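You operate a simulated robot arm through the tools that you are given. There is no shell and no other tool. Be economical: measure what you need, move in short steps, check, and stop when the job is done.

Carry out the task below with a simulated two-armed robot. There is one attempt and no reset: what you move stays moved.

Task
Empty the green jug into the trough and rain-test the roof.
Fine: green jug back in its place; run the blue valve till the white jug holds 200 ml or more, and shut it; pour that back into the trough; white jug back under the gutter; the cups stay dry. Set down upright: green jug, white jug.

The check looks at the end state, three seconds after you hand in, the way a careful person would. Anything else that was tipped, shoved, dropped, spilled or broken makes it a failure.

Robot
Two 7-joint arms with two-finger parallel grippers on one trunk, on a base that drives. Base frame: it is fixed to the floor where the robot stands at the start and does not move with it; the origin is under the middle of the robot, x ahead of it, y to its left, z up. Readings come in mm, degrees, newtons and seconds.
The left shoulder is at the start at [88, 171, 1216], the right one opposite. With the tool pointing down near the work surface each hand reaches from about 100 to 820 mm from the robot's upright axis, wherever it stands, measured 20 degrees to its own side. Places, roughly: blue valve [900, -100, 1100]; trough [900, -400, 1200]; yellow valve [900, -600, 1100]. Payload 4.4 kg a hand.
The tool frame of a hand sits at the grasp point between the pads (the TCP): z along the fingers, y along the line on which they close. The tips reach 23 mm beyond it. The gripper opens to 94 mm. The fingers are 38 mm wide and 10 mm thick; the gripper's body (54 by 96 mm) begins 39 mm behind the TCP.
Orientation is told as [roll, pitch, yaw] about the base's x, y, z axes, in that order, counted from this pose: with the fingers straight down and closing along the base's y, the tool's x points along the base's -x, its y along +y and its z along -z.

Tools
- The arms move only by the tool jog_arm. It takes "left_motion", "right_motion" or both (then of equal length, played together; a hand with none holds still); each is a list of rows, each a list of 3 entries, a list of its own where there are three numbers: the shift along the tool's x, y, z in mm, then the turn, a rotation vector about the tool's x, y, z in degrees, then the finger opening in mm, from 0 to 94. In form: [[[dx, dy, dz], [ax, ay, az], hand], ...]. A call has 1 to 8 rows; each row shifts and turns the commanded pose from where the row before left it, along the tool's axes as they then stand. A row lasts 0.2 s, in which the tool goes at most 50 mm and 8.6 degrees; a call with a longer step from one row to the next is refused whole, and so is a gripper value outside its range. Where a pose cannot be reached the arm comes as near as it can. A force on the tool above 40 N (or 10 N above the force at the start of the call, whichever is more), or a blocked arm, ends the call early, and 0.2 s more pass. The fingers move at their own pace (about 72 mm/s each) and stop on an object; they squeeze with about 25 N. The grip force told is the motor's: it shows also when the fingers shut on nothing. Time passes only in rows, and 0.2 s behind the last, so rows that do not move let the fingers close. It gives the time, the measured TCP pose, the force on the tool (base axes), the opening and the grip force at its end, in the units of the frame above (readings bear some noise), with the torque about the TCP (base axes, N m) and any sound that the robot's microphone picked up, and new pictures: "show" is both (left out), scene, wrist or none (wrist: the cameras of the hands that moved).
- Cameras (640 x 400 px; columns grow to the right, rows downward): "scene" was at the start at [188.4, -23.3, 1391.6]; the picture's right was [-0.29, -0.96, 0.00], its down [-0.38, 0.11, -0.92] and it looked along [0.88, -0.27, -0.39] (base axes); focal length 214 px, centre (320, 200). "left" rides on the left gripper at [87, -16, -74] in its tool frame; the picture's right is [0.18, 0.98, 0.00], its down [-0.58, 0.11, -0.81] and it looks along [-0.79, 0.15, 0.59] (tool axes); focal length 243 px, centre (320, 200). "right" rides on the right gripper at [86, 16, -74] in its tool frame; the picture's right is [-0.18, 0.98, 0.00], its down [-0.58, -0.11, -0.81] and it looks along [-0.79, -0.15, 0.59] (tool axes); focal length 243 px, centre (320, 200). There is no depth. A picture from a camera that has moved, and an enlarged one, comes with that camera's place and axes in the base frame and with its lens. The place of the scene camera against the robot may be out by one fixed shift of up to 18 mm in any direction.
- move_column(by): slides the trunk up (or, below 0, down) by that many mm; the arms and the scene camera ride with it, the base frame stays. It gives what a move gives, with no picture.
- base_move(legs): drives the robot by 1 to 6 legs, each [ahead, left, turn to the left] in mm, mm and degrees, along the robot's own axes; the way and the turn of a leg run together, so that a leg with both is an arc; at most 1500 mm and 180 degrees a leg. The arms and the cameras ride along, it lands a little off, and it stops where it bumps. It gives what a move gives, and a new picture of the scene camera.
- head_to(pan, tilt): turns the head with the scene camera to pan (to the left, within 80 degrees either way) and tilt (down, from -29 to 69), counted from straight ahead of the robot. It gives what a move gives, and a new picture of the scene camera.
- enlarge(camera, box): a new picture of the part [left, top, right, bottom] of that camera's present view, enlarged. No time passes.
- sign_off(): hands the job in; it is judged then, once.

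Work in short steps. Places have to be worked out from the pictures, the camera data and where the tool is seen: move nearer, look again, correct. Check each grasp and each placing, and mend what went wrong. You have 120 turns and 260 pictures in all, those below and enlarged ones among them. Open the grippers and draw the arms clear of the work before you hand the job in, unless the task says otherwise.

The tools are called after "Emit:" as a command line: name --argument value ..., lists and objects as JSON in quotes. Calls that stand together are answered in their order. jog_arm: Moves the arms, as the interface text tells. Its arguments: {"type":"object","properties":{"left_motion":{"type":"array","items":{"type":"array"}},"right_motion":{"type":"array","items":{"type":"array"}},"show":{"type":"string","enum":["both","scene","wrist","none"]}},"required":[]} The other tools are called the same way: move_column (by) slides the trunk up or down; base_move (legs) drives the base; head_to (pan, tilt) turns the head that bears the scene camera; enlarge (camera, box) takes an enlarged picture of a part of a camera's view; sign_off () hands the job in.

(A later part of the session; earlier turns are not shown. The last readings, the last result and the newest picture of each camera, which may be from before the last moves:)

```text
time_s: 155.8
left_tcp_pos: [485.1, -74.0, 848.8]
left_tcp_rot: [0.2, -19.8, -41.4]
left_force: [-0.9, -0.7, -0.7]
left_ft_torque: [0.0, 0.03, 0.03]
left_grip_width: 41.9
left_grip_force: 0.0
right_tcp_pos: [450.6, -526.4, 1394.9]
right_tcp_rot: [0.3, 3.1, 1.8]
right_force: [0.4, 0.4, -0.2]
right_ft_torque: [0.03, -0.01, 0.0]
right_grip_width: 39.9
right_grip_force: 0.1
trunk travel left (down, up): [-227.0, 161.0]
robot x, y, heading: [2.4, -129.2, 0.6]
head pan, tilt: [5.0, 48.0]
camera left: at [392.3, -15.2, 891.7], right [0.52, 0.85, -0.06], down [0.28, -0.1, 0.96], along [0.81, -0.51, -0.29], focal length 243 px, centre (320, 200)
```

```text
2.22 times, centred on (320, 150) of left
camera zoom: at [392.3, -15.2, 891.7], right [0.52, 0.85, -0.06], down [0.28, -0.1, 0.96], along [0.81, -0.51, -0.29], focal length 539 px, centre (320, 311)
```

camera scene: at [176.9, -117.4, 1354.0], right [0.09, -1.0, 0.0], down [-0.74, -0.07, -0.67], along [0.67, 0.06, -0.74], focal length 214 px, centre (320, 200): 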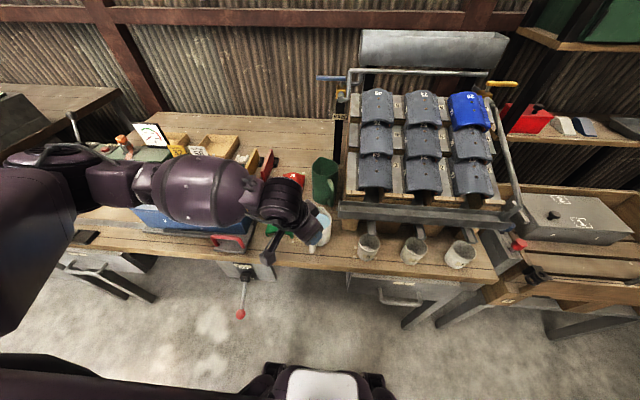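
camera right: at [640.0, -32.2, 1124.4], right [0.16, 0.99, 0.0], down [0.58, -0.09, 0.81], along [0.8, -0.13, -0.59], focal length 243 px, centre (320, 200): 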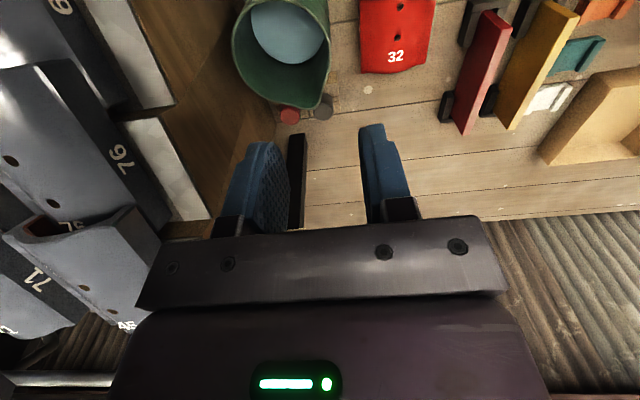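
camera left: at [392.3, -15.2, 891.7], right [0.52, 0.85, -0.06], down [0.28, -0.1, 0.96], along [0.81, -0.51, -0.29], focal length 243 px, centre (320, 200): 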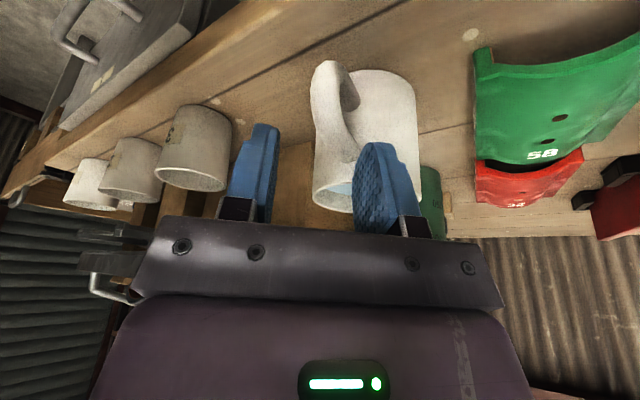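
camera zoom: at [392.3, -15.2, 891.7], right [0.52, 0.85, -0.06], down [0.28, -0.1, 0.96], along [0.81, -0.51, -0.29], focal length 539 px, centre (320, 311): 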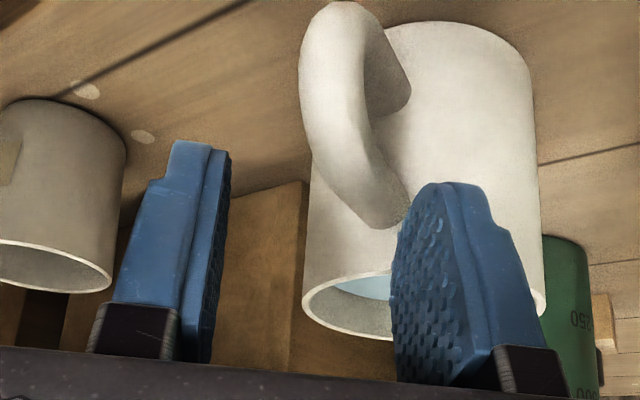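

The arch attachment lies close to the inner finger. I reduce the relative angle by turning the hand +13° and open to 46 mm before going further down.

Emit:
jog_arm --left_motion '[[[0, 0, 0], [-2.3, 0, -6.35], 46], [[0, 0, 0], [-2.3, 0, -6.35], 46]]' --show "none"

Emit:
enlarge --camera "left" --box '[200, 40, 440, 240]'

```text
time_s: 156.4
left_tcp_pos: [483.7, -71.9, 850.2]
left_tcp_rot: [0.1, -19.9, -28.0]
left_force: [-0.3, 0.4, 0.8]
left_ft_torque: [-0.04, 0.02, 0.01]
left_grip_width: 45.9
left_grip_force: 0.0
right_tcp_pos: [452.5, -526.2, 1395.1]
right_tcp_rot: [0.2, 3.1, 1.8]
right_force: [0.2, -0.2, -0.2]
right_ft_torque: [-0.01, 0.02, -0.01]
right_grip_width: 40.2
right_grip_force: 0.1
trunk travel left (down, up): [-227.0, 161.0]
robot x, y, heading: [-2.6, -127.2, 0.2]
head pan, tilt: [5.0, 48.0]
```

```text
2.00 times, centred on (320, 140) of left
camera zoom: at [381.3, -38.1, 891.9], right [0.31, 0.95, -0.06], down [0.29, -0.03, 0.96], along [0.91, -0.31, -0.29], focal length 485 px, centre (320, 320)
```

zoom: 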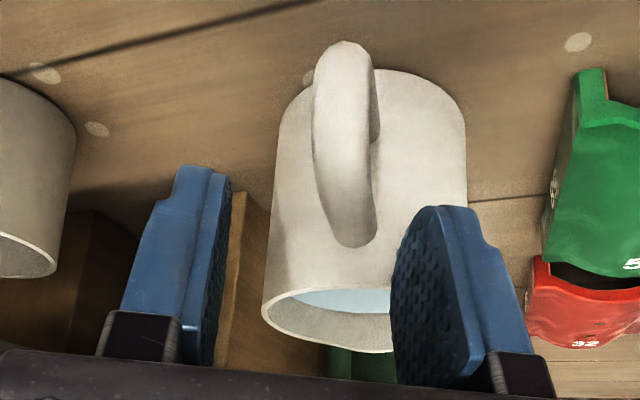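

The handle is now nicely between the fingers. Descending to z≈801.

Emit:
jog_arm --left_motion '[[[5.5, 1, 15], [0, 0, 0], 46], [[5.5, 1, 15], [0, 0, 0], 46], [[5.5, 0, 15], [0, 0, 0], 46]]' --show "none"

Emit:
enlarge --camera "left" --box '[200, 40, 440, 240]'

```text
time_s: 157.2
left_tcp_pos: [485.7, -71.5, 802.2]
left_tcp_rot: [0.1, -19.8, -28.0]
left_force: [-0.7, 0.2, -0.1]
left_ft_torque: [0.03, -0.01, 0.0]
left_grip_width: 45.9
left_grip_force: 0.0
right_tcp_pos: [451.5, -525.7, 1394.8]
right_tcp_rot: [0.2, 3.1, 1.8]
right_force: [-0.6, 0.1, -0.3]
right_ft_torque: [0.02, -0.02, 0.01]
right_grip_width: 39.7
right_grip_force: 0.1
trunk travel left (down, up): [-227.0, 161.0]
robot x, y, heading: [-3.5, -129.3, 0.4]
head pan, tilt: [5.0, 48.0]
```

```text
2.00 times, centred on (320, 140) of left
camera zoom: at [382.3, -36.0, 843.9], right [0.31, 0.95, -0.06], down [0.29, -0.03, 0.96], along [0.91, -0.31, -0.29], focal length 485 px, centre (320, 320)
```

zoom: 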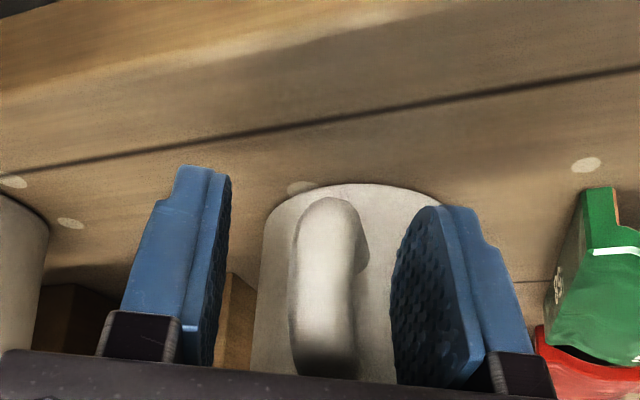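

The bar is centred between the pads. Closing.

Emit:
jog_arm --left_motion '[[[0, 0, 0], [0, 0, 0], 30], [[0, 0, 0], [0, 0, 0], 20], [[0, 0, 0], [0, 0, 0], 10], [[0, 0, 0], [0, 0, 0], 0], [[0, 0, 0], [0, 0, 0], 0]]' --show "none"

Emit:
enlarge --camera "left" --box '[200, 40, 440, 240]'

Emit:
enlarge --camera "scene" --box '[260, 150, 400, 280]'

```text
time_s: 158.4
left_tcp_pos: [484.8, -71.4, 802.3]
left_tcp_rot: [0.1, -19.9, -28.0]
left_force: [-0.9, -0.7, -1.1]
left_ft_torque: [-0.14, -0.02, -0.15]
left_grip_width: 14.9
left_grip_force: 25.1
right_tcp_pos: [452.8, -525.4, 1395.7]
right_tcp_rot: [0.1, 3.1, 1.8]
right_force: [0.1, -0.1, 0.1]
right_ft_torque: [-0.03, 0.01, -0.02]
right_grip_width: 40.2
right_grip_force: 0.1
trunk travel left (down, up): [-227.0, 161.0]
robot x, y, heading: [-3.5, -130.4, 0.1]
head pan, tilt: [5.0, 48.0]
```

```text
2.00 times, centred on (320, 140) of left
camera zoom: at [382.0, -36.2, 844.3], right [0.31, 0.95, -0.06], down [0.29, -0.03, 0.96], along [0.91, -0.31, -0.29], focal length 485 px, centre (320, 320)
```

zoom: 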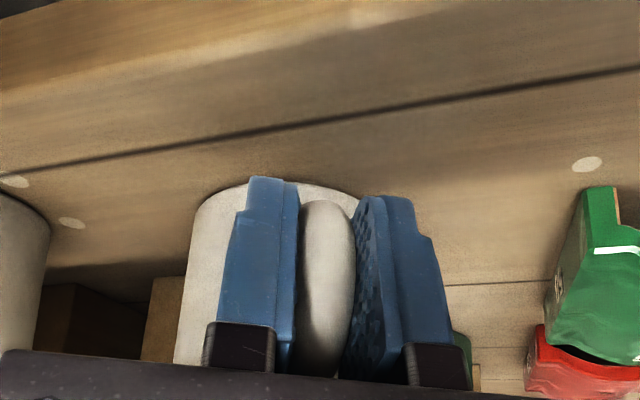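

```text
3.08 times, centred on (330, 215) of scene
camera zoom: at [176.8, -117.4, 1354.0], right [0.09, -1.0, 0.0], down [-0.74, -0.07, -0.67], along [0.67, 0.06, -0.74], focal length 660 px, centre (289, 154)
```

zoom: 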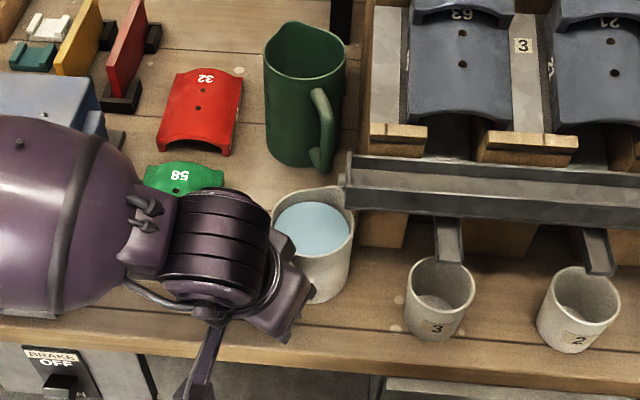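

The jug turned in line with the hand on gripping and its rim is now partly under the gutter stub, so I lift only 9 mm, then move it clear toward -x/+y before rising.

Emit:
jog_arm --left_motion '[[[-1, 0, -2.8], [0, 0, 0], 0], [[-1, 0, -2.8], [0, 0, 0], 0], [[-1, 0, -2.8], [0, 0, 0], 0], [[0, 0, 0], [0, 0, 0], 0]]' --show "none"

Emit:
enlarge --camera "scene" --box '[260, 150, 400, 280]'

```text
time_s: 159.4
left_tcp_pos: [484.8, -71.3, 810.5]
left_tcp_rot: [0.1, -19.9, -28.0]
left_force: [0.1, -0.7, -3.3]
left_ft_torque: [0.13, 0.22, 0.02]
left_grip_width: 14.8
left_grip_force: 24.7
right_tcp_pos: [451.9, -526.1, 1395.8]
right_tcp_rot: [0.2, 3.1, 1.8]
right_force: [-0.2, -0.9, 0.5]
right_ft_torque: [-0.01, 0.03, -0.02]
right_grip_width: 40.0
right_grip_force: 0.0
trunk travel left (down, up): [-227.0, 161.0]
robot x, y, heading: [1.3, -129.6, 0.3]
head pan, tilt: [5.0, 48.0]
```

```text
3.08 times, centred on (330, 215) of scene
camera zoom: at [177.1, -117.3, 1353.9], right [0.09, -1.0, 0.0], down [-0.74, -0.07, -0.67], along [0.67, 0.06, -0.74], focal length 660 px, centre (289, 154)
```

zoom: 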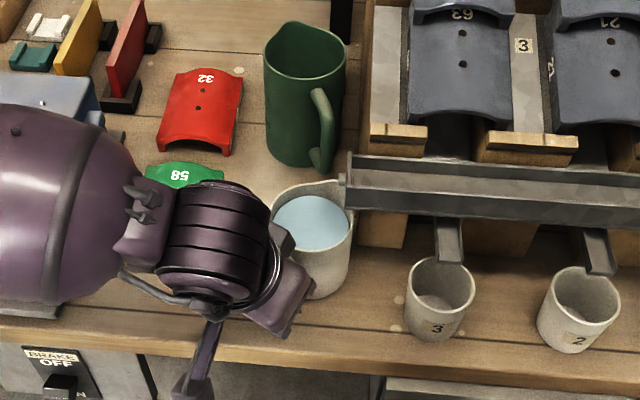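

Weight ≈3.3 N, level, no slip. I shift it clear of the gutter stub.

Emit:
jog_arm --left_motion '[[[5, 4, -1.8], [0, 0, 0], 0], [[9, 7.5, -3.3], [0, 0, 0], 0], [[9, 7.5, -3.3], [0, 0, 0], 0], [[9, 7.5, -3.3], [0, 0, 0], 0], [[5, 4, -1.8], [0, 0, 0], 0]]' --show "none"

Emit:
enlarge --camera "scene" --box '[260, 150, 400, 280]'

```text
time_s: 160.6
left_tcp_pos: [464.3, -26.1, 811.6]
left_tcp_rot: [0.1, -19.8, -28.0]
left_force: [0.4, -0.7, -3.7]
left_ft_torque: [0.08, 0.19, 0.0]
left_grip_width: 14.7
left_grip_force: 24.7
right_tcp_pos: [451.5, -524.7, 1394.6]
right_tcp_rot: [0.2, 3.1, 1.8]
right_force: [0.5, -0.1, 0.6]
right_ft_torque: [-0.01, 0.01, 0.02]
right_grip_width: 39.9
right_grip_force: 0.0
trunk travel left (down, up): [-227.0, 161.0]
robot x, y, heading: [-0.4, -131.1, -0.1]
head pan, tilt: [5.0, 48.0]
```

```text
3.08 times, centred on (330, 215) of scene
camera zoom: at [177.1, -117.3, 1353.9], right [0.09, -1.0, 0.0], down [-0.74, -0.07, -0.67], along [0.67, 0.06, -0.74], focal length 660 px, centre (289, 154)
```

zoom: 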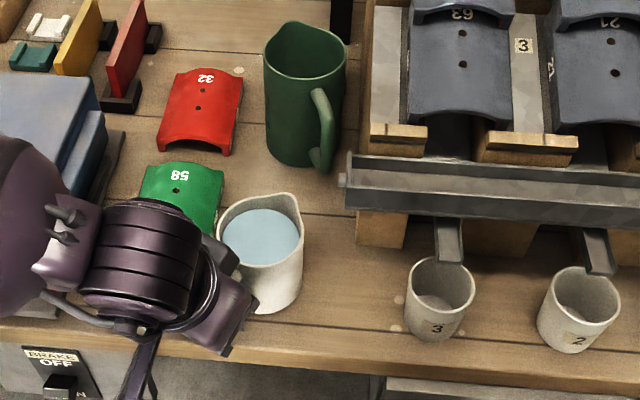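

Clear of the gutter. I raise the jug gently, straight up.

Emit:
jog_arm --left_motion '[[[-4, 0, -11], [0, 0, 0], 0], [[-8, 0, -22], [0, 0, 0], 0], [[-10.3, 0, -28.2], [0, 0, 0], 0], [[-10.3, 0, -28.2], [0, 0, 0], 0], [[-10.3, 0, -28.2], [0, 0, 0], 0], [[-10.3, 0, -28.2], [0, 0, 0], 0], [[-10.3, 0, -28.2], [0, 0, 0], 0], [[-10.3, 0, -28.2], [0, 0, 0], 0]]' --show "none"

Emit:
jog_arm --left_motion '[[[-10.3, 0, -28.2], [0, 0, 0], 0], [[-10.3, 0, -28.2], [0, 0, 0], 0], [[-10.3, 0, -28.2], [0, 0, 0], 0], [[-10.3, 0, -28.2], [0, 0, 0], 0], [[-10.3, 0, -28.2], [0, 0, 0], 0], [[-10.3, 0, -28.2], [0, 0, 0], 0], [[-10.3, 0, -28.2], [0, 0, 0], 0], [[-10.3, 0, -28.2], [0, 0, 0], 0]]' --show "none"

Emit:
jog_arm --left_motion '[[[-10.3, 0, -28.2], [0, 0, 0], 0], [[-10.3, 0, -28.2], [0, 0, 0], 0], [[-8, 0, -22], [0, 0, 0], 0], [[-4, 0, -11], [0, 0, 0], 0], [[0, 0, 0], [-2.4, 0, -6.6], 0], [[0, 0, 0], [-2.4, 0, -6.6], 0], [[0, 0, 0], [-2.4, 0, -6.6], 0], [[0, 0, 0], [-2.4, 0, -6.6], 0]]' --show "wrist"

Emit:
head_to --pan 10 --tilt 20

```text
time_s: 162.4
left_tcp_pos: [464.9, -27.0, 1026.3]
left_tcp_rot: [0.3, -19.8, -28.0]
left_force: [-0.4, -1.0, -3.7]
left_ft_torque: [0.1, 0.22, -0.02]
left_grip_width: 14.9
left_grip_force: 25.0
right_tcp_pos: [451.7, -526.5, 1395.3]
right_tcp_rot: [0.3, 3.0, 1.8]
right_force: [-0.1, 0.0, -0.7]
right_ft_torque: [0.02, 0.04, 0.02]
right_grip_width: 40.0
right_grip_force: 0.2
trunk travel left (down, up): [-227.0, 161.0]
robot x, y, heading: [-2.6, -127.0, 0.2]
head pan, tilt: [5.0, 48.0]
```

```text
time_s: 164.2
left_tcp_pos: [464.9, -27.9, 1267.5]
left_tcp_rot: [0.2, -19.8, -28.0]
left_force: [-0.6, -0.3, -3.6]
left_ft_torque: [0.13, 0.23, 0.04]
left_grip_width: 14.9
left_grip_force: 24.5
right_tcp_pos: [451.8, -526.9, 1395.0]
right_tcp_rot: [0.2, 3.1, 1.8]
right_force: [0.5, -0.3, 0.3]
right_ft_torque: [0.0, 0.02, 0.04]
right_grip_width: 39.9
right_grip_force: 0.1
trunk travel left (down, up): [-227.0, 161.0]
robot x, y, heading: [-4.2, -129.1, 0.4]
head pan, tilt: [5.0, 48.0]
```

```text
time_s: 166.0
left_tcp_pos: [465.2, -28.5, 1362.2]
left_tcp_rot: [0.3, -19.8, 0.2]
left_force: [0.2, 0.7, -4.0]
left_ft_torque: [0.0, 0.24, 0.0]
left_grip_width: 14.4
left_grip_force: 25.6
right_tcp_pos: [451.7, -526.6, 1395.7]
right_tcp_rot: [0.3, 3.0, 1.8]
right_force: [-0.3, -0.7, 0.2]
right_ft_torque: [0.02, -0.02, -0.01]
right_grip_width: 39.8
right_grip_force: 0.0
trunk travel left (down, up): [-227.0, 161.0]
robot x, y, heading: [0.0, -127.4, 0.2]
head pan, tilt: [5.0, 48.0]
camera left: at [357.8, -45.2, 1403.4], right [-0.18, 0.98, -0.06], down [0.27, 0.11, 0.96], along [0.95, 0.15, -0.29], focal length 243 px, centre (320, 200)
```

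left: 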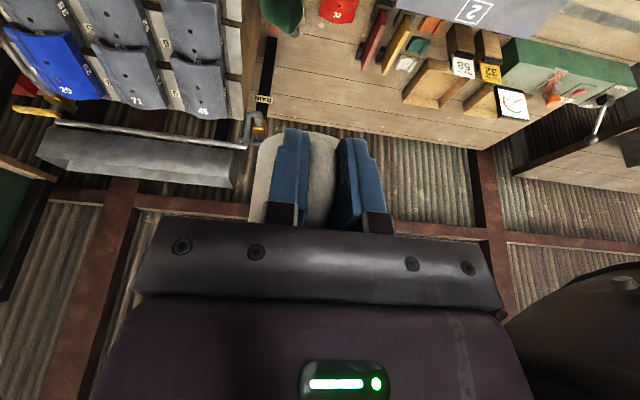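

```text
time_s: 166.9
left_tcp_pos: [466.8, -27.5, 1361.7]
left_tcp_rot: [0.2, -20.0, 0.1]
left_force: [-0.1, 0.7, -3.8]
left_ft_torque: [-0.02, 0.24, 0.01]
left_grip_width: 14.8
left_grip_force: 24.6
right_tcp_pos: [452.5, -525.0, 1395.2]
right_tcp_rot: [0.2, 3.1, 1.8]
right_force: [0.8, 0.0, 0.2]
right_ft_torque: [-0.02, 0.03, 0.01]
right_grip_width: 40.0
right_grip_force: 0.1
trunk travel left (down, up): [-227.0, 161.0]
robot x, y, heading: [2.0, -129.9, 0.3]
head pan, tilt: [10.0, 20.0]
camera scene: at [190.3, -107.9, 1396.7], right [0.18, -0.98, 0.0], down [-0.34, -0.06, -0.94], along [0.92, 0.17, -0.34], focal length 214 px, centre (320, 200)
```

scene: 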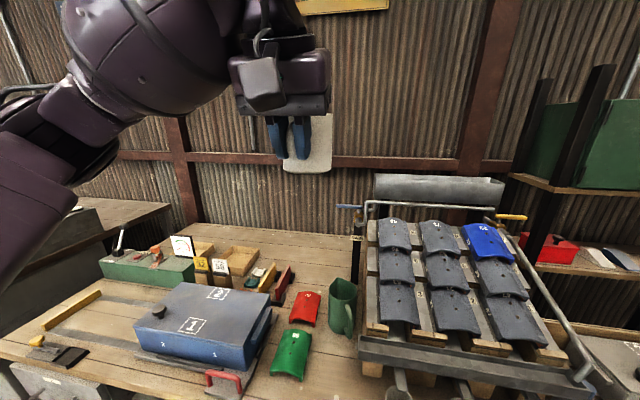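

The jug hangs level in the hand (3.8 N). I drive the base right in short legs, then forward, as for the green jug.

Emit:
base_move --legs '[[0, -80, 0], [0, -80, 0], [0, -80, 0], [85, 0, 0]]'

Emit:
head_to --pan 0 --tilt 15

```text
time_s: 170.9
left_tcp_pos: [552.1, -268.8, 1361.6]
left_tcp_rot: [0.3, -19.9, 0.0]
left_force: [-0.2, -0.1, -3.9]
left_ft_torque: [0.0, 0.31, -0.02]
left_grip_width: 15.0
left_grip_force: 24.6
right_tcp_pos: [537.2, -766.9, 1395.6]
right_tcp_rot: [0.2, 3.1, 1.7]
right_force: [-0.7, 0.6, 0.6]
right_ft_torque: [0.0, 0.03, 0.01]
right_grip_width: 39.8
right_grip_force: 0.0
trunk travel left (down, up): [-227.0, 161.0]
robot x, y, heading: [86.6, -368.9, 0.1]
head pan, tilt: [10.0, 20.0]
camera scene: at [276.9, -348.6, 1396.9], right [0.18, -0.98, 0.0], down [-0.34, -0.06, -0.94], along [0.92, 0.17, -0.34], focal length 214 px, centre (320, 200)
```

scene: 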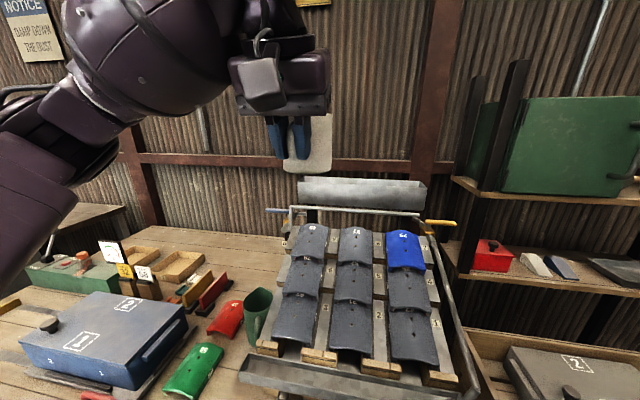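

```text
time_s: 171.7
left_tcp_pos: [552.2, -269.3, 1361.9]
left_tcp_rot: [0.2, -19.9, 0.0]
left_force: [0.3, 0.0, -4.7]
left_ft_torque: [-0.01, 0.26, 0.0]
left_grip_width: 15.0
left_grip_force: 25.1
right_tcp_pos: [537.7, -766.0, 1395.6]
right_tcp_rot: [0.3, 3.2, 1.7]
right_force: [0.2, -0.2, 0.0]
right_ft_torque: [0.01, 0.01, -0.05]
right_grip_width: 39.9
right_grip_force: 0.1
trunk travel left (down, up): [-227.0, 161.0]
robot x, y, heading: [84.9, -368.2, 0.1]
head pan, tilt: [0.0, 15.0]
camera scene: at [278.0, -364.9, 1404.9], right [0.0, -1.0, 0.0], down [-0.26, 0.0, -0.97], along [0.97, 0.0, -0.26], focal length 214 px, centre (320, 200)
```

scene: 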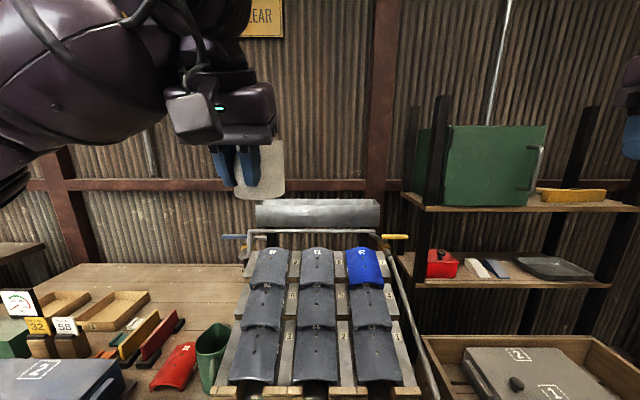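

Now I extend gently over the trough to about x=850, y=-324.

Emit:
jog_arm --left_motion '[[[-14, -3, 5.1], [0, 0, 0], 0], [[-25, -5, 9.1], [0, 0, 0], 0], [[-29, -6, 10.6], [0, 0, 0], 0], [[-29, -6, 10.6], [0, 0, 0], 0], [[-29, -6, 10.6], [0, 0, 0], 0], [[-29, -6, 10.6], [0, 0, 0], 0], [[-29, -6, 10.6], [0, 0, 0], 0], [[-29, -6, 10.6], [0, 0, 0], 0]]' --show "none"

Emit:
jog_arm --left_motion '[[[-29, -6, 10.6], [0, 0, 0], 0], [[-25, -5, 9.1], [0, 0, 0], 0], [[-14, 0, 5.1], [0, 0, 0], 0]]' --show "wrist"

Emit:
enlarge --camera "scene" --box '[220, 110, 400, 260]'

```text
time_s: 173.5
left_tcp_pos: [779.8, -313.7, 1360.3]
left_tcp_rot: [0.2, -19.8, 0.0]
left_force: [0.6, -0.6, -4.8]
left_ft_torque: [0.02, 0.26, -0.04]
left_grip_width: 14.8
left_grip_force: 25.1
right_tcp_pos: [537.9, -767.6, 1396.1]
right_tcp_rot: [0.3, 3.1, 1.7]
right_force: [1.0, 0.1, -1.2]
right_ft_torque: [0.02, 0.02, 0.01]
right_grip_width: 40.0
right_grip_force: 0.0
trunk travel left (down, up): [-227.0, 161.0]
robot x, y, heading: [88.2, -368.4, 0.2]
head pan, tilt: [0.0, 15.0]
```

```text
time_s: 174.3
left_tcp_pos: [852.6, -323.6, 1361.4]
left_tcp_rot: [0.2, -19.9, 0.0]
left_force: [-0.3, -1.1, -3.8]
left_ft_torque: [0.0, 0.27, 0.02]
left_grip_width: 14.6
left_grip_force: 24.8
right_tcp_pos: [537.8, -766.5, 1394.8]
right_tcp_rot: [0.1, 3.1, 1.7]
right_force: [0.4, 0.5, 0.1]
right_ft_torque: [0.0, 0.01, -0.03]
right_grip_width: 40.2
right_grip_force: 0.1
trunk travel left (down, up): [-227.0, 161.0]
robot x, y, heading: [85.4, -367.7, 0.1]
head pan, tilt: [0.0, 15.0]
camera left: at [744.1, -340.6, 1402.2], right [-0.17, 0.98, -0.06], down [0.27, 0.11, 0.96], along [0.95, 0.15, -0.29], focal length 243 px, centre (320, 200)
```

left: 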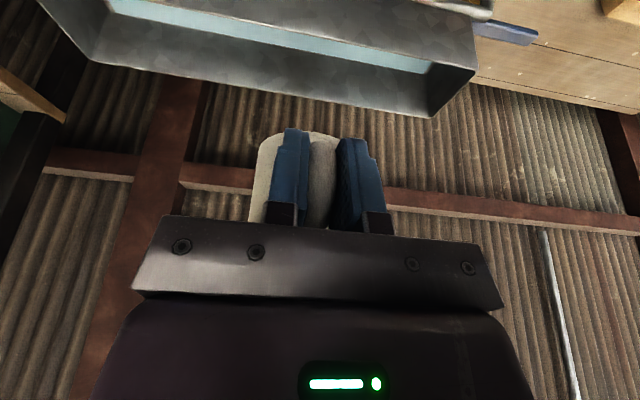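

```text
2.67 times, centred on (310, 185) of scene
camera zoom: at [278.3, -365.2, 1404.9], right [0.0, -1.0, 0.0], down [-0.26, 0.0, -0.97], along [0.97, 0.0, -0.26], focal length 572 px, centre (347, 240)
```

zoom: 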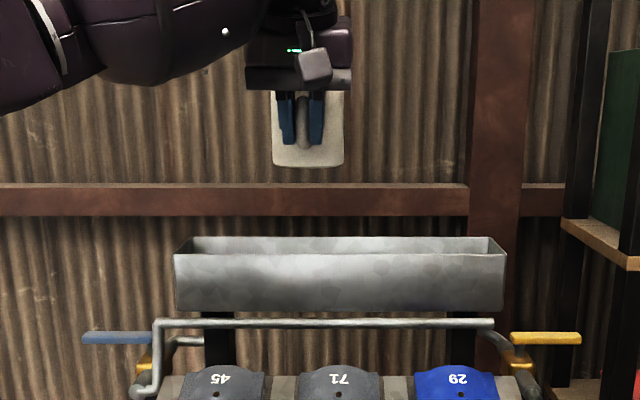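

The wrist view fixes the trough at x≈899–970; the jug's pouring edge is over x≈936. I begin a slow roll to 20°.

Emit:
jog_arm --left_motion '[[[0, 0, 0], [3.76, 0, -1.37], 0], [[0, 0, 0], [3.76, 0, -1.37], 0], [[0, 0, 0], [3.76, 0, -1.37], 0], [[0, 0, 0], [3.76, 0, -1.37], 0], [[0, 0, 0], [3.76, 0, -1.37], 0], [[0, 0, 0], [0, 0, 0], 0]]' --show "none"

Emit:
enlarge --camera "scene" --box '[220, 110, 400, 260]'

Emit:
jog_arm --left_motion '[[[0, 0, 0], [2.82, 0, -1.03], 0], [[0, 0, 0], [2.82, 0, -1.03], 0], [[0, 0, 0], [2.82, 0, -1.03], 0], [[0, 0, 0], [2.82, 0, -1.03], 0], [[0, 0, 0], [2.82, 0, -1.03], 0], [[0, 0, 0], [0, 0, 0], 0]]' --show "none"

Emit:
enlarge --camera "scene" --box '[220, 110, 400, 260]'

```text
time_s: 175.7
left_tcp_pos: [850.2, -323.5, 1361.3]
left_tcp_rot: [-21.0, -18.7, 7.2]
left_force: [-0.7, -0.3, -3.8]
left_ft_torque: [0.01, 0.22, -0.01]
left_grip_width: 14.9
left_grip_force: 24.7
right_tcp_pos: [538.4, -766.5, 1395.4]
right_tcp_rot: [0.2, 3.1, 1.8]
right_force: [0.1, 0.4, 0.9]
right_ft_torque: [0.01, 0.01, 0.02]
right_grip_width: 39.8
right_grip_force: 0.0
trunk travel left (down, up): [-227.0, 161.0]
robot x, y, heading: [89.8, -367.7, 0.3]
head pan, tilt: [0.0, 15.0]
```

```text
2.67 times, centred on (310, 185) of scene
camera zoom: at [278.1, -365.3, 1405.0], right [0.0, -1.0, 0.0], down [-0.26, 0.0, -0.97], along [0.97, 0.0, -0.26], focal length 572 px, centre (347, 240)
```

zoom: 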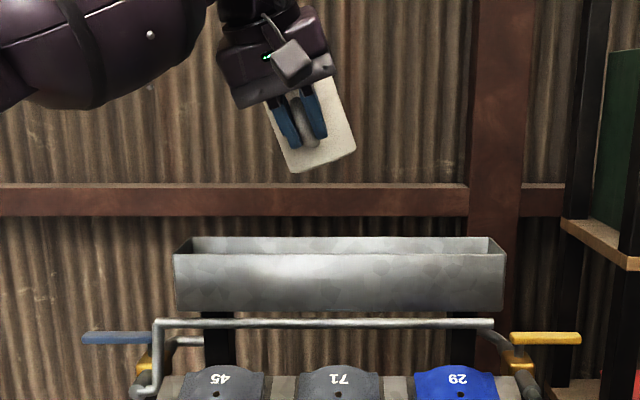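

```text
time_s: 177.1
left_tcp_pos: [851.4, -323.3, 1360.4]
left_tcp_rot: [-36.6, -16.3, 11.9]
left_force: [-0.8, -0.7, -3.9]
left_ft_torque: [0.06, 0.22, 0.0]
left_grip_width: 14.9
left_grip_force: 25.0
right_tcp_pos: [538.6, -768.0, 1394.2]
right_tcp_rot: [0.2, 3.0, 1.7]
right_force: [-0.1, -0.5, -0.2]
right_ft_torque: [0.01, 0.0, -0.02]
right_grip_width: 39.9
right_grip_force: 0.0
trunk travel left (down, up): [-227.0, 161.0]
robot x, y, heading: [83.1, -366.8, 0.5]
head pan, tilt: [0.0, 15.0]
```

```text
2.67 times, centred on (310, 185) of scene
camera zoom: at [278.1, -365.1, 1405.0], right [0.0, -1.0, 0.0], down [-0.26, 0.0, -0.97], along [0.97, 0.0, -0.26], focal length 572 px, centre (347, 240)
```

zoom: 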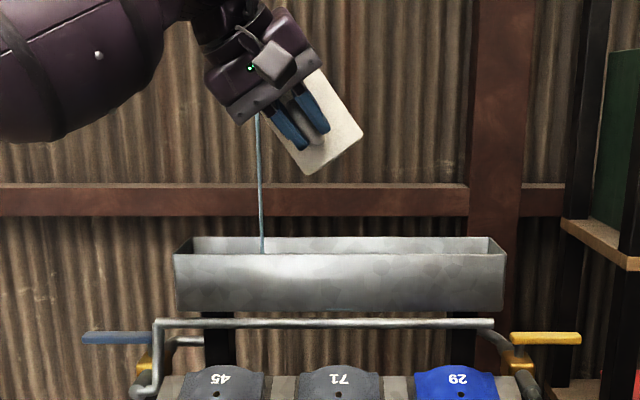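

A thin stream falls inside the trough. I continue slowly to about 55°.

Emit:
jog_arm --left_motion '[[[0, 0, 0], [2.35, 0, -0.86], 0], [[0, 0, 0], [2.35, 0, -0.86], 0], [[0, 0, 0], [2.35, 0, -0.86], 0], [[0, 0, 0], [2.35, 0, -0.86], 0], [[0, 0, 0], [0, 0, 0], 0], [[0, 0, 0], [0, 0, 0], 0]]' --show "none"

Emit:
enlarge --camera "scene" --box '[220, 110, 400, 260]'

Emit:
jog_arm --left_motion '[[[0, 0, 0], [2.35, 0, -0.86], 0], [[0, 0, 0], [2.35, 0, -0.86], 0], [[0, 0, 0], [2.35, 0, -0.86], 0], [[0, 0, 0], [2.35, 0, -0.86], 0], [[0, 0, 0], [0, 0, 0], 0], [[0, 0, 0], [0, 0, 0], 0]]' --show "none"

Emit:
enlarge --camera "scene" --box '[220, 110, 400, 260]'

```text
time_s: 178.5
left_tcp_pos: [852.5, -323.0, 1360.0]
left_tcp_rot: [-46.6, -13.8, 14.5]
left_force: [0.1, -0.4, -3.4]
left_ft_torque: [0.05, 0.17, 0.02]
left_grip_width: 14.6
left_grip_force: 25.1
right_tcp_pos: [538.4, -767.6, 1395.9]
right_tcp_rot: [0.2, 3.1, 1.7]
right_force: [0.5, -0.1, 0.5]
right_ft_torque: [-0.01, 0.02, -0.04]
right_grip_width: 39.9
right_grip_force: 0.1
trunk travel left (down, up): [-227.0, 161.0]
robot x, y, heading: [83.6, -369.8, 0.0]
head pan, tilt: [0.0, 15.0]
```

```text
2.67 times, centred on (310, 185) of scene
camera zoom: at [278.2, -364.9, 1404.9], right [0.0, -1.0, 0.0], down [-0.26, 0.0, -0.97], along [0.97, 0.0, -0.26], focal length 572 px, centre (347, 240)
```

zoom: 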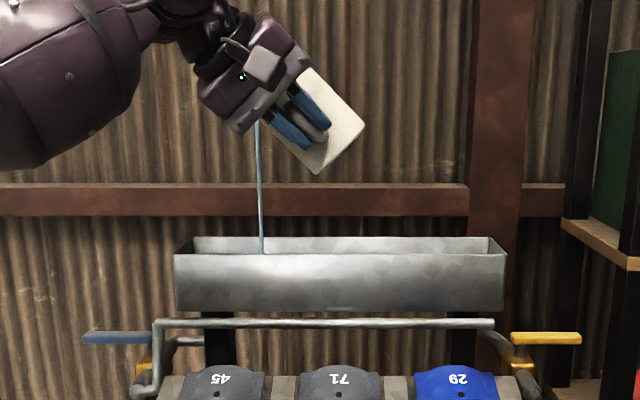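

```text
time_s: 179.9
left_tcp_pos: [850.0, -323.5, 1361.0]
left_tcp_rot: [-56.4, -11.2, 16.7]
left_force: [0.0, 0.9, -3.7]
left_ft_torque: [0.02, 0.18, 0.0]
left_grip_width: 14.8
left_grip_force: 24.5
right_tcp_pos: [537.3, -767.2, 1394.8]
right_tcp_rot: [0.1, 3.1, 1.7]
right_force: [-0.3, -0.1, -0.2]
right_ft_torque: [0.01, -0.01, 0.0]
right_grip_width: 39.9
right_grip_force: 0.1
trunk travel left (down, up): [-227.0, 161.0]
robot x, y, heading: [84.2, -368.8, 0.2]
head pan, tilt: [0.0, 15.0]
```

```text
2.67 times, centred on (310, 185) of scene
camera zoom: at [278.1, -364.9, 1404.9], right [0.0, -1.0, 0.0], down [-0.26, 0.0, -0.97], along [0.97, 0.0, -0.26], focal length 572 px, centre (347, 240)
```

zoom: 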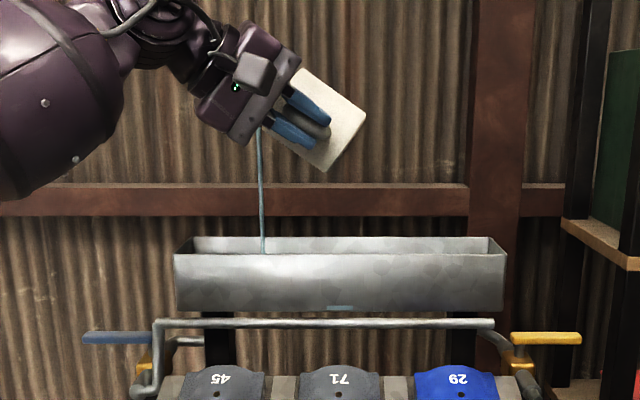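

Still landing in the trough and the window shows it rising. Continuing the roll.

Emit:
jog_arm --left_motion '[[[0, 0, 0], [2.82, 0, -1.03], 0], [[0, 0, 0], [2.82, 0, -1.03], 0], [[0, 0, 0], [2.82, 0, -1.03], 0], [[0, 0, 0], [2.82, 0, -1.03], 0], [[0, 0, 0], [0, 0, 0], 0], [[0, 0, 0], [0, 0, 0], 0]]' --show "none"

Emit:
enlarge --camera "scene" --box '[220, 110, 400, 260]'

Emit:
jog_arm --left_motion '[[[0, 0, 0], [2.82, 0, -1.03], 0], [[0, 0, 0], [2.82, 0, -1.03], 0], [[0, 0, 0], [2.82, 0, -1.03], 0], [[0, 0, 0], [2.82, 0, -1.03], 0], [[0, 0, 0], [0, 0, 0], 0], [[0, 0, 0], [0, 0, 0], 0]]' --show "wrist"

Emit:
enlarge --camera "scene" --box '[220, 110, 400, 260]'

```text
time_s: 181.3
left_tcp_pos: [851.6, -323.3, 1360.8]
left_tcp_rot: [-68.2, -7.5, 18.6]
left_force: [0.8, -0.2, -2.2]
left_ft_torque: [0.04, 0.13, 0.02]
left_grip_width: 14.5
left_grip_force: 25.0
right_tcp_pos: [537.3, -766.8, 1395.1]
right_tcp_rot: [0.2, 3.1, 1.7]
right_force: [0.7, 0.3, 0.2]
right_ft_torque: [-0.02, -0.01, 0.01]
right_grip_width: 39.9
right_grip_force: 0.0
trunk travel left (down, up): [-227.0, 161.0]
robot x, y, heading: [83.1, -372.0, 0.2]
head pan, tilt: [0.0, 15.0]
```

```text
2.67 times, centred on (310, 185) of scene
camera zoom: at [278.1, -364.9, 1404.9], right [0.0, -1.0, 0.0], down [-0.26, 0.0, -0.97], along [0.97, 0.0, -0.26], focal length 572 px, centre (347, 240)
```

zoom: 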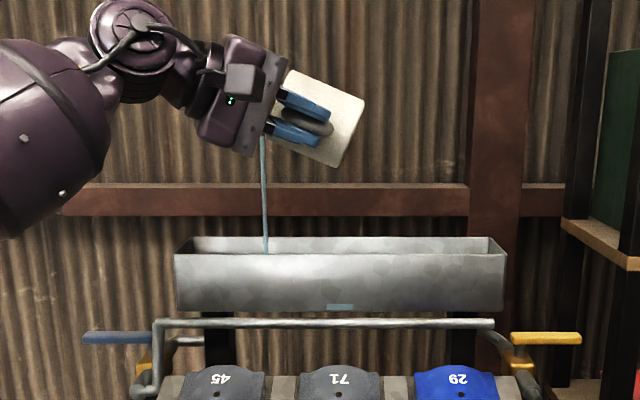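

```text
time_s: 182.7
left_tcp_pos: [850.7, -323.6, 1360.4]
left_tcp_rot: [-79.4, -3.8, 19.8]
left_force: [0.1, 0.3, -1.2]
left_ft_torque: [0.03, 0.08, 0.0]
left_grip_width: 14.6
left_grip_force: 25.3
right_tcp_pos: [537.5, -767.6, 1395.2]
right_tcp_rot: [0.2, 3.1, 1.7]
right_force: [-0.1, -0.1, 0.4]
right_ft_torque: [-0.01, 0.01, -0.03]
right_grip_width: 40.0
right_grip_force: 0.0
trunk travel left (down, up): [-227.0, 161.0]
robot x, y, heading: [80.7, -367.7, 0.3]
head pan, tilt: [0.0, 15.0]
camera left: at [743.2, -287.4, 1385.9], right [-0.18, 0.13, -0.98], down [0.27, 0.96, 0.08], along [0.95, -0.25, -0.2], focal length 243 px, centre (320, 200)
```

left: 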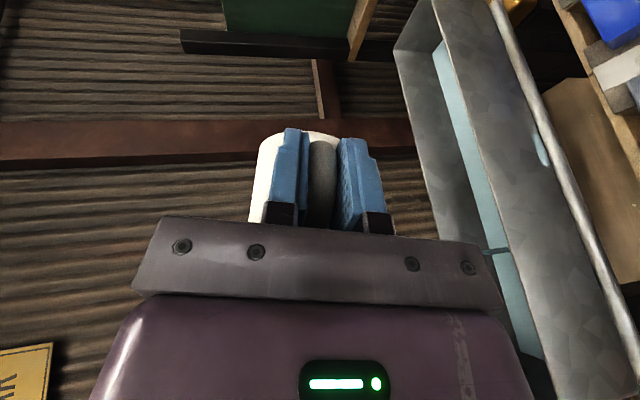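

```text
2.67 times, centred on (310, 185) of scene
camera zoom: at [278.0, -364.9, 1405.0], right [0.0, -1.0, 0.0], down [-0.26, 0.0, -0.97], along [0.97, 0.0, -0.26], focal length 572 px, centre (347, 240)
```

zoom: 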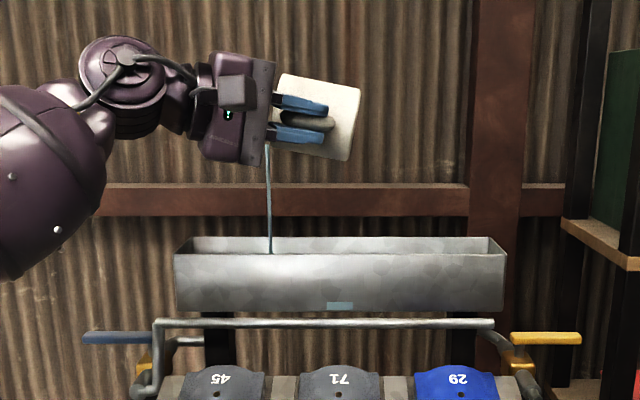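

No swing this time, and the wrist camera shows the stream hitting the trough's water. I roll on to about 110° and hold to drain.

Emit:
jog_arm --left_motion '[[[0, 0, 0], [3.76, 0, -1.37], 0], [[0, 0, 0], [3.76, 0, -1.37], 0], [[0, 0, 0], [3.76, 0, -1.37], 0], [[0, 0, 0], [3.76, 0, -1.37], 0], [[0, 0, 0], [3.76, 0, -1.37], 0], [[0, 0, 0], [3.76, 0, -1.37], 0], [[0, 0, 0], [3.76, 0, -1.37], 0], [[0, 0, 0], [3.76, 0, -1.37], 0]]' --show "none"

Emit:
jog_arm --left_motion '[[[0, 0, 0], [0, 0, 0], 0], [[0, 0, 0], [0, 0, 0], 0], [[0, 0, 0], [0, 0, 0], 0], [[0, 0, 0], [0, 0, 0], 0], [[0, 0, 0], [0, 0, 0], 0], [[0, 0, 0], [0, 0, 0], 0], [[0, 0, 0], [0, 0, 0], 0], [[0, 0, 0], [0, 0, 0], 0]]' --show "none"

Emit:
enlarge --camera "scene" --box '[220, 110, 400, 260]'

```text
time_s: 184.5
left_tcp_pos: [851.3, -324.2, 1361.4]
left_tcp_rot: [-109.7, 7.2, 19.0]
left_force: [0.3, 0.0, -1.8]
left_ft_torque: [0.04, 0.06, 0.02]
left_grip_width: 14.9
left_grip_force: 25.5
right_tcp_pos: [537.5, -766.9, 1395.3]
right_tcp_rot: [0.2, 3.1, 1.7]
right_force: [1.3, 0.2, -0.1]
right_ft_torque: [-0.02, 0.0, 0.0]
right_grip_width: 40.0
right_grip_force: 0.1
trunk travel left (down, up): [-227.0, 161.0]
robot x, y, heading: [81.4, -370.1, 0.1]
head pan, tilt: [0.0, 15.0]
```

```text
time_s: 186.3
left_tcp_pos: [850.4, -323.9, 1361.2]
left_tcp_rot: [-109.7, 7.0, 19.0]
left_force: [-0.3, 0.3, -0.8]
left_ft_torque: [0.04, 0.07, 0.02]
left_grip_width: 14.5
left_grip_force: 24.5
right_tcp_pos: [537.1, -766.8, 1395.2]
right_tcp_rot: [0.2, 3.2, 1.7]
right_force: [0.2, -0.6, 0.0]
right_ft_torque: [0.02, -0.03, 0.0]
right_grip_width: 40.1
right_grip_force: 0.0
trunk travel left (down, up): [-227.0, 161.0]
robot x, y, heading: [82.7, -365.4, 0.1]
head pan, tilt: [0.0, 15.0]
```

```text
2.67 times, centred on (310, 185) of scene
camera zoom: at [277.9, -365.0, 1405.0], right [0.0, -1.0, 0.0], down [-0.26, 0.0, -0.97], along [0.97, 0.0, -0.26], focal length 572 px, centre (347, 240)
```

zoom: 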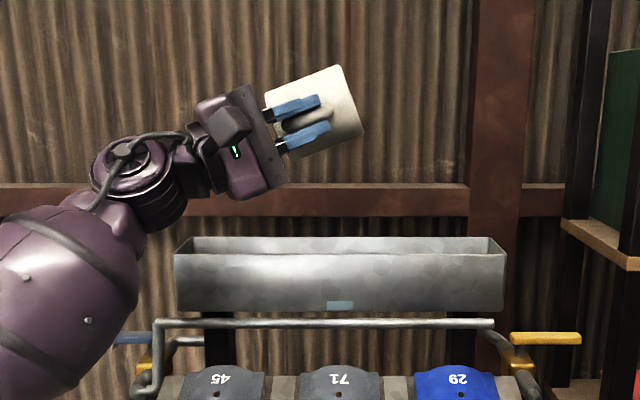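

Drained. I unroll the jug upright.

Emit:
jog_arm --left_motion '[[[0, 0, 0], [-7.99, 0, 2.91], 0], [[0, 0, 0], [-7.99, 0, 2.91], 0], [[0, 0, 0], [-7.99, 0, 2.91], 0], [[0, 0, 0], [-7.99, 0, 2.91], 0], [[0, 0, 0], [-7.99, 0, 2.91], 0], [[0, 0, 0], [-7.99, 0, 2.91], 0], [[0, 0, 0], [-7.99, 0, 2.91], 0], [[0, 0, 0], [-7.99, 0, 2.91], 0]]' --show "none"

Emit:
jog_arm --left_motion '[[[0, 0, 0], [-7.99, 0, 2.91], 0], [[0, 0, 0], [-7.99, 0, 2.91], 0], [[0, 0, 0], [-7.99, 0, 2.91], 0], [[0, 0, 0], [-7.99, 0, 2.91], 0], [[0, 0, 0], [-7.99, 0, 2.91], 0], [[0, 0, 0], [-0.5, 0, 0.2], 0]]' --show "wrist"

Emit:
enlarge --camera "scene" --box '[220, 110, 400, 260]'

```text
time_s: 188.1
left_tcp_pos: [850.5, -324.4, 1360.6]
left_tcp_rot: [-44.4, -14.5, 13.9]
left_force: [0.4, 1.0, -1.5]
left_ft_torque: [0.03, 0.1, 0.02]
left_grip_width: 14.9
left_grip_force: 25.3
right_tcp_pos: [537.2, -768.0, 1394.9]
right_tcp_rot: [0.2, 3.0, 1.7]
right_force: [0.0, -0.7, 0.7]
right_ft_torque: [0.02, 0.01, 0.01]
right_grip_width: 40.1
right_grip_force: 0.1
trunk travel left (down, up): [-227.0, 161.0]
robot x, y, heading: [83.5, -362.7, 0.3]
head pan, tilt: [0.0, 15.0]
```

```text
time_s: 189.5
left_tcp_pos: [852.0, -323.1, 1360.0]
left_tcp_rot: [0.2, -19.8, 0.0]
left_force: [0.2, 0.0, -1.6]
left_ft_torque: [0.0, 0.05, 0.0]
left_grip_width: 14.7
left_grip_force: 25.2
right_tcp_pos: [538.1, -765.6, 1395.3]
right_tcp_rot: [0.2, 3.1, 1.7]
right_force: [0.5, 0.1, -0.8]
right_ft_torque: [-0.01, -0.03, 0.02]
right_grip_width: 39.9
right_grip_force: 0.0
trunk travel left (down, up): [-227.0, 161.0]
robot x, y, heading: [83.7, -369.1, 0.1]
head pan, tilt: [0.0, 15.0]
camera left: at [743.2, -339.5, 1402.7], right [-0.18, 0.98, -0.06], down [0.27, 0.1, 0.96], along [0.95, 0.15, -0.29], focal length 243 px, centre (320, 200)
```

left: 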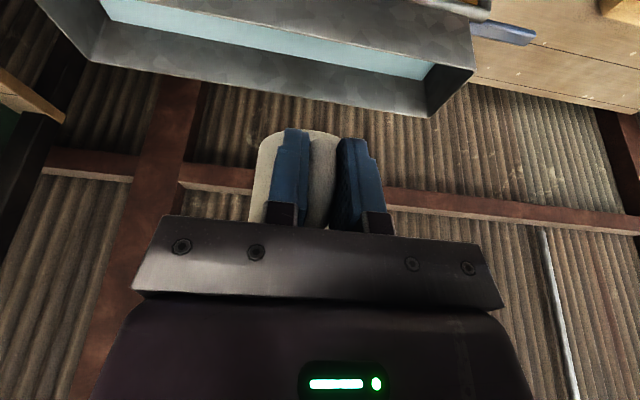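

```text
2.67 times, centred on (310, 185) of scene
camera zoom: at [278.0, -364.3, 1404.9], right [0.0, -1.0, 0.0], down [-0.26, 0.0, -0.97], along [0.97, 0.0, -0.26], focal length 572 px, centre (347, 240)
```

zoom: 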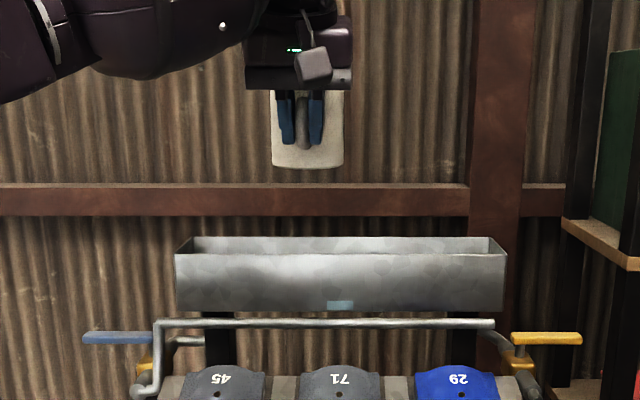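

The empty jug hangs upright and in line with the hand. I retract the arm and drive back to the white jug's place.

Emit:
jog_arm --left_motion '[[[38, 6, -13.8], [0, 0, 0], 0], [[38, 6, -13.8], [0, 0, 0], 0], [[38, 6, -13.8], [0, 0, 0], 0], [[38, 6, -13.8], [0, 0, 0], 0], [[38, 6, -13.8], [0, 0, 0], 0], [[38, 6, -13.8], [0, 0, 0], 0], [[38, 6, -13.8], [0, 0, 0], 0], [[16, 6, -5.8], [0, 0, 0], 0]]' --show "none"

Emit:
base_move --legs '[[-85, 0, 0], [0, 120, 0], [0, 120, 0]]'

Emit:
head_to --pan 5 --tilt 48

```text
time_s: 191.3
left_tcp_pos: [548.7, -275.2, 1361.7]
left_tcp_rot: [0.1, -19.9, 0.1]
left_force: [0.8, -0.4, -0.6]
left_ft_torque: [-0.01, 0.09, 0.0]
left_grip_width: 14.8
left_grip_force: 24.5
right_tcp_pos: [536.2, -766.9, 1395.6]
right_tcp_rot: [0.3, 3.1, 1.6]
right_force: [0.3, -0.4, 0.2]
right_ft_torque: [0.0, -0.05, -0.03]
right_grip_width: 40.0
right_grip_force: 0.1
trunk travel left (down, up): [-227.0, 161.0]
robot x, y, heading: [81.4, -368.1, 0.2]
head pan, tilt: [0.0, 15.0]
```

```text
time_s: 195.0
left_tcp_pos: [464.6, -34.2, 1362.1]
left_tcp_rot: [0.2, -19.9, 0.1]
left_force: [0.0, 0.3, -0.8]
left_ft_torque: [-0.04, 0.07, 0.0]
left_grip_width: 14.8
left_grip_force: 24.9
right_tcp_pos: [452.5, -525.9, 1393.8]
right_tcp_rot: [0.2, 3.1, 1.9]
right_force: [-0.7, 0.1, -1.1]
right_ft_torque: [-0.02, 0.0, -0.01]
right_grip_width: 40.3
right_grip_force: 0.0
trunk travel left (down, up): [-227.0, 161.0]
robot x, y, heading: [-2.5, -127.3, 0.1]
head pan, tilt: [0.0, 15.0]
camera scene: at [192.1, -123.8, 1405.0], right [0.01, -1.0, 0.0], down [-0.26, 0.0, -0.97], along [0.97, 0.01, -0.26], focal length 214 px, centre (320, 200)
```

scene: 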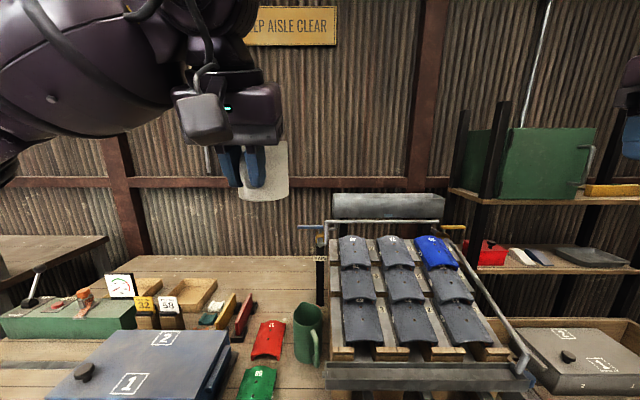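

```text
time_s: 195.9
left_tcp_pos: [464.3, -35.5, 1360.9]
left_tcp_rot: [0.2, -19.9, 0.2]
left_force: [-0.4, 0.3, -0.2]
left_ft_torque: [-0.02, 0.09, 0.02]
left_grip_width: 14.7
left_grip_force: 24.7
right_tcp_pos: [452.2, -525.1, 1394.2]
right_tcp_rot: [0.1, 3.1, 1.9]
right_force: [-0.9, -0.4, 0.4]
right_ft_torque: [0.03, 0.02, 0.0]
right_grip_width: 40.0
right_grip_force: 0.1
trunk travel left (down, up): [-227.0, 161.0]
robot x, y, heading: [-3.8, -130.1, 0.2]
head pan, tilt: [5.0, 48.0]
camera scene: at [177.2, -117.3, 1354.0], right [0.09, -1.0, 0.0], down [-0.74, -0.07, -0.67], along [0.67, 0.06, -0.74], focal length 214 px, centre (320, 200)
```

scene: 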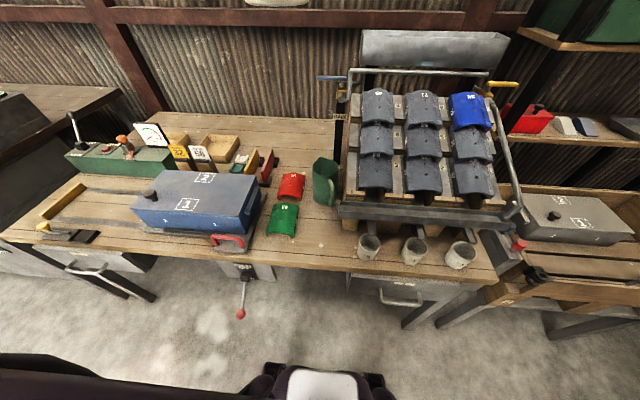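

The jug's heading in the hand is right. I lower it to about 28 mm above the table, offset toward +y from the gutter.

Emit:
jog_arm --left_motion '[[[15.1, -2.5, 41.6], [0, 0, 0], 0], [[15.1, -2.5, 41.6], [0, 0, 0], 0], [[15.1, -2.5, 41.6], [0, 0, 0], 0], [[15.1, -2.5, 41.6], [0, 0, 0], 0], [[15.1, -2.5, 41.6], [0, 0, 0], 0], [[15.1, -2.5, 41.6], [0, 0, 0], 0], [[15.1, -2.5, 41.6], [0, 0, 0], 0], [[15.1, -2.5, 41.6], [0, 0, 0], 0]]' --show "none"

Emit:
jog_arm --left_motion '[[[15.1, 0, 41.6], [0, 0, 0], 0], [[15.1, 0, 41.6], [0, 0, 0], 0], [[15.1, 0, 41.6], [0, 0, 0], 0], [[13, 0, 36], [0, 0, 0], 0]]' --show "none"

Emit:
enlarge --camera "scene" --box '[240, 150, 400, 280]'

```text
time_s: 197.8
left_tcp_pos: [463.6, -54.9, 1005.7]
left_tcp_rot: [0.1, -19.9, 0.2]
left_force: [-0.4, 0.4, -1.6]
left_ft_torque: [-0.02, 0.13, 0.04]
left_grip_width: 14.8
left_grip_force: 24.7
right_tcp_pos: [452.9, -525.0, 1395.6]
right_tcp_rot: [0.3, 3.2, 1.8]
right_force: [0.4, 0.0, 0.0]
right_ft_torque: [0.0, 0.03, 0.01]
right_grip_width: 40.1
right_grip_force: 0.1
trunk travel left (down, up): [-227.0, 161.0]
robot x, y, heading: [0.9, -129.4, 0.3]
head pan, tilt: [5.0, 48.0]
```

```text
time_s: 198.8
left_tcp_pos: [464.7, -53.6, 834.4]
left_tcp_rot: [0.2, -19.9, 0.2]
left_force: [1.0, 0.2, -1.7]
left_ft_torque: [-0.02, 0.11, 0.0]
left_grip_width: 14.8
left_grip_force: 25.4
right_tcp_pos: [452.6, -525.0, 1395.9]
right_tcp_rot: [0.2, 3.1, 1.8]
right_force: [0.0, 0.0, 0.9]
right_ft_torque: [0.04, 0.0, -0.05]
right_grip_width: 40.1
right_grip_force: 0.0
trunk travel left (down, up): [-227.0, 161.0]
robot x, y, heading: [-0.0, -128.7, 0.4]
head pan, tilt: [5.0, 48.0]
```

```text
3.08 times, centred on (320, 215) of scene
camera zoom: at [177.5, -117.5, 1353.9], right [0.09, -1.0, 0.0], down [-0.74, -0.07, -0.67], along [0.67, 0.06, -0.74], focal length 660 px, centre (320, 154)
```

zoom: 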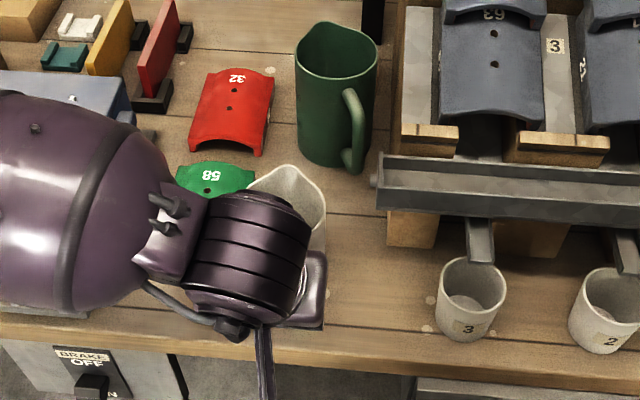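

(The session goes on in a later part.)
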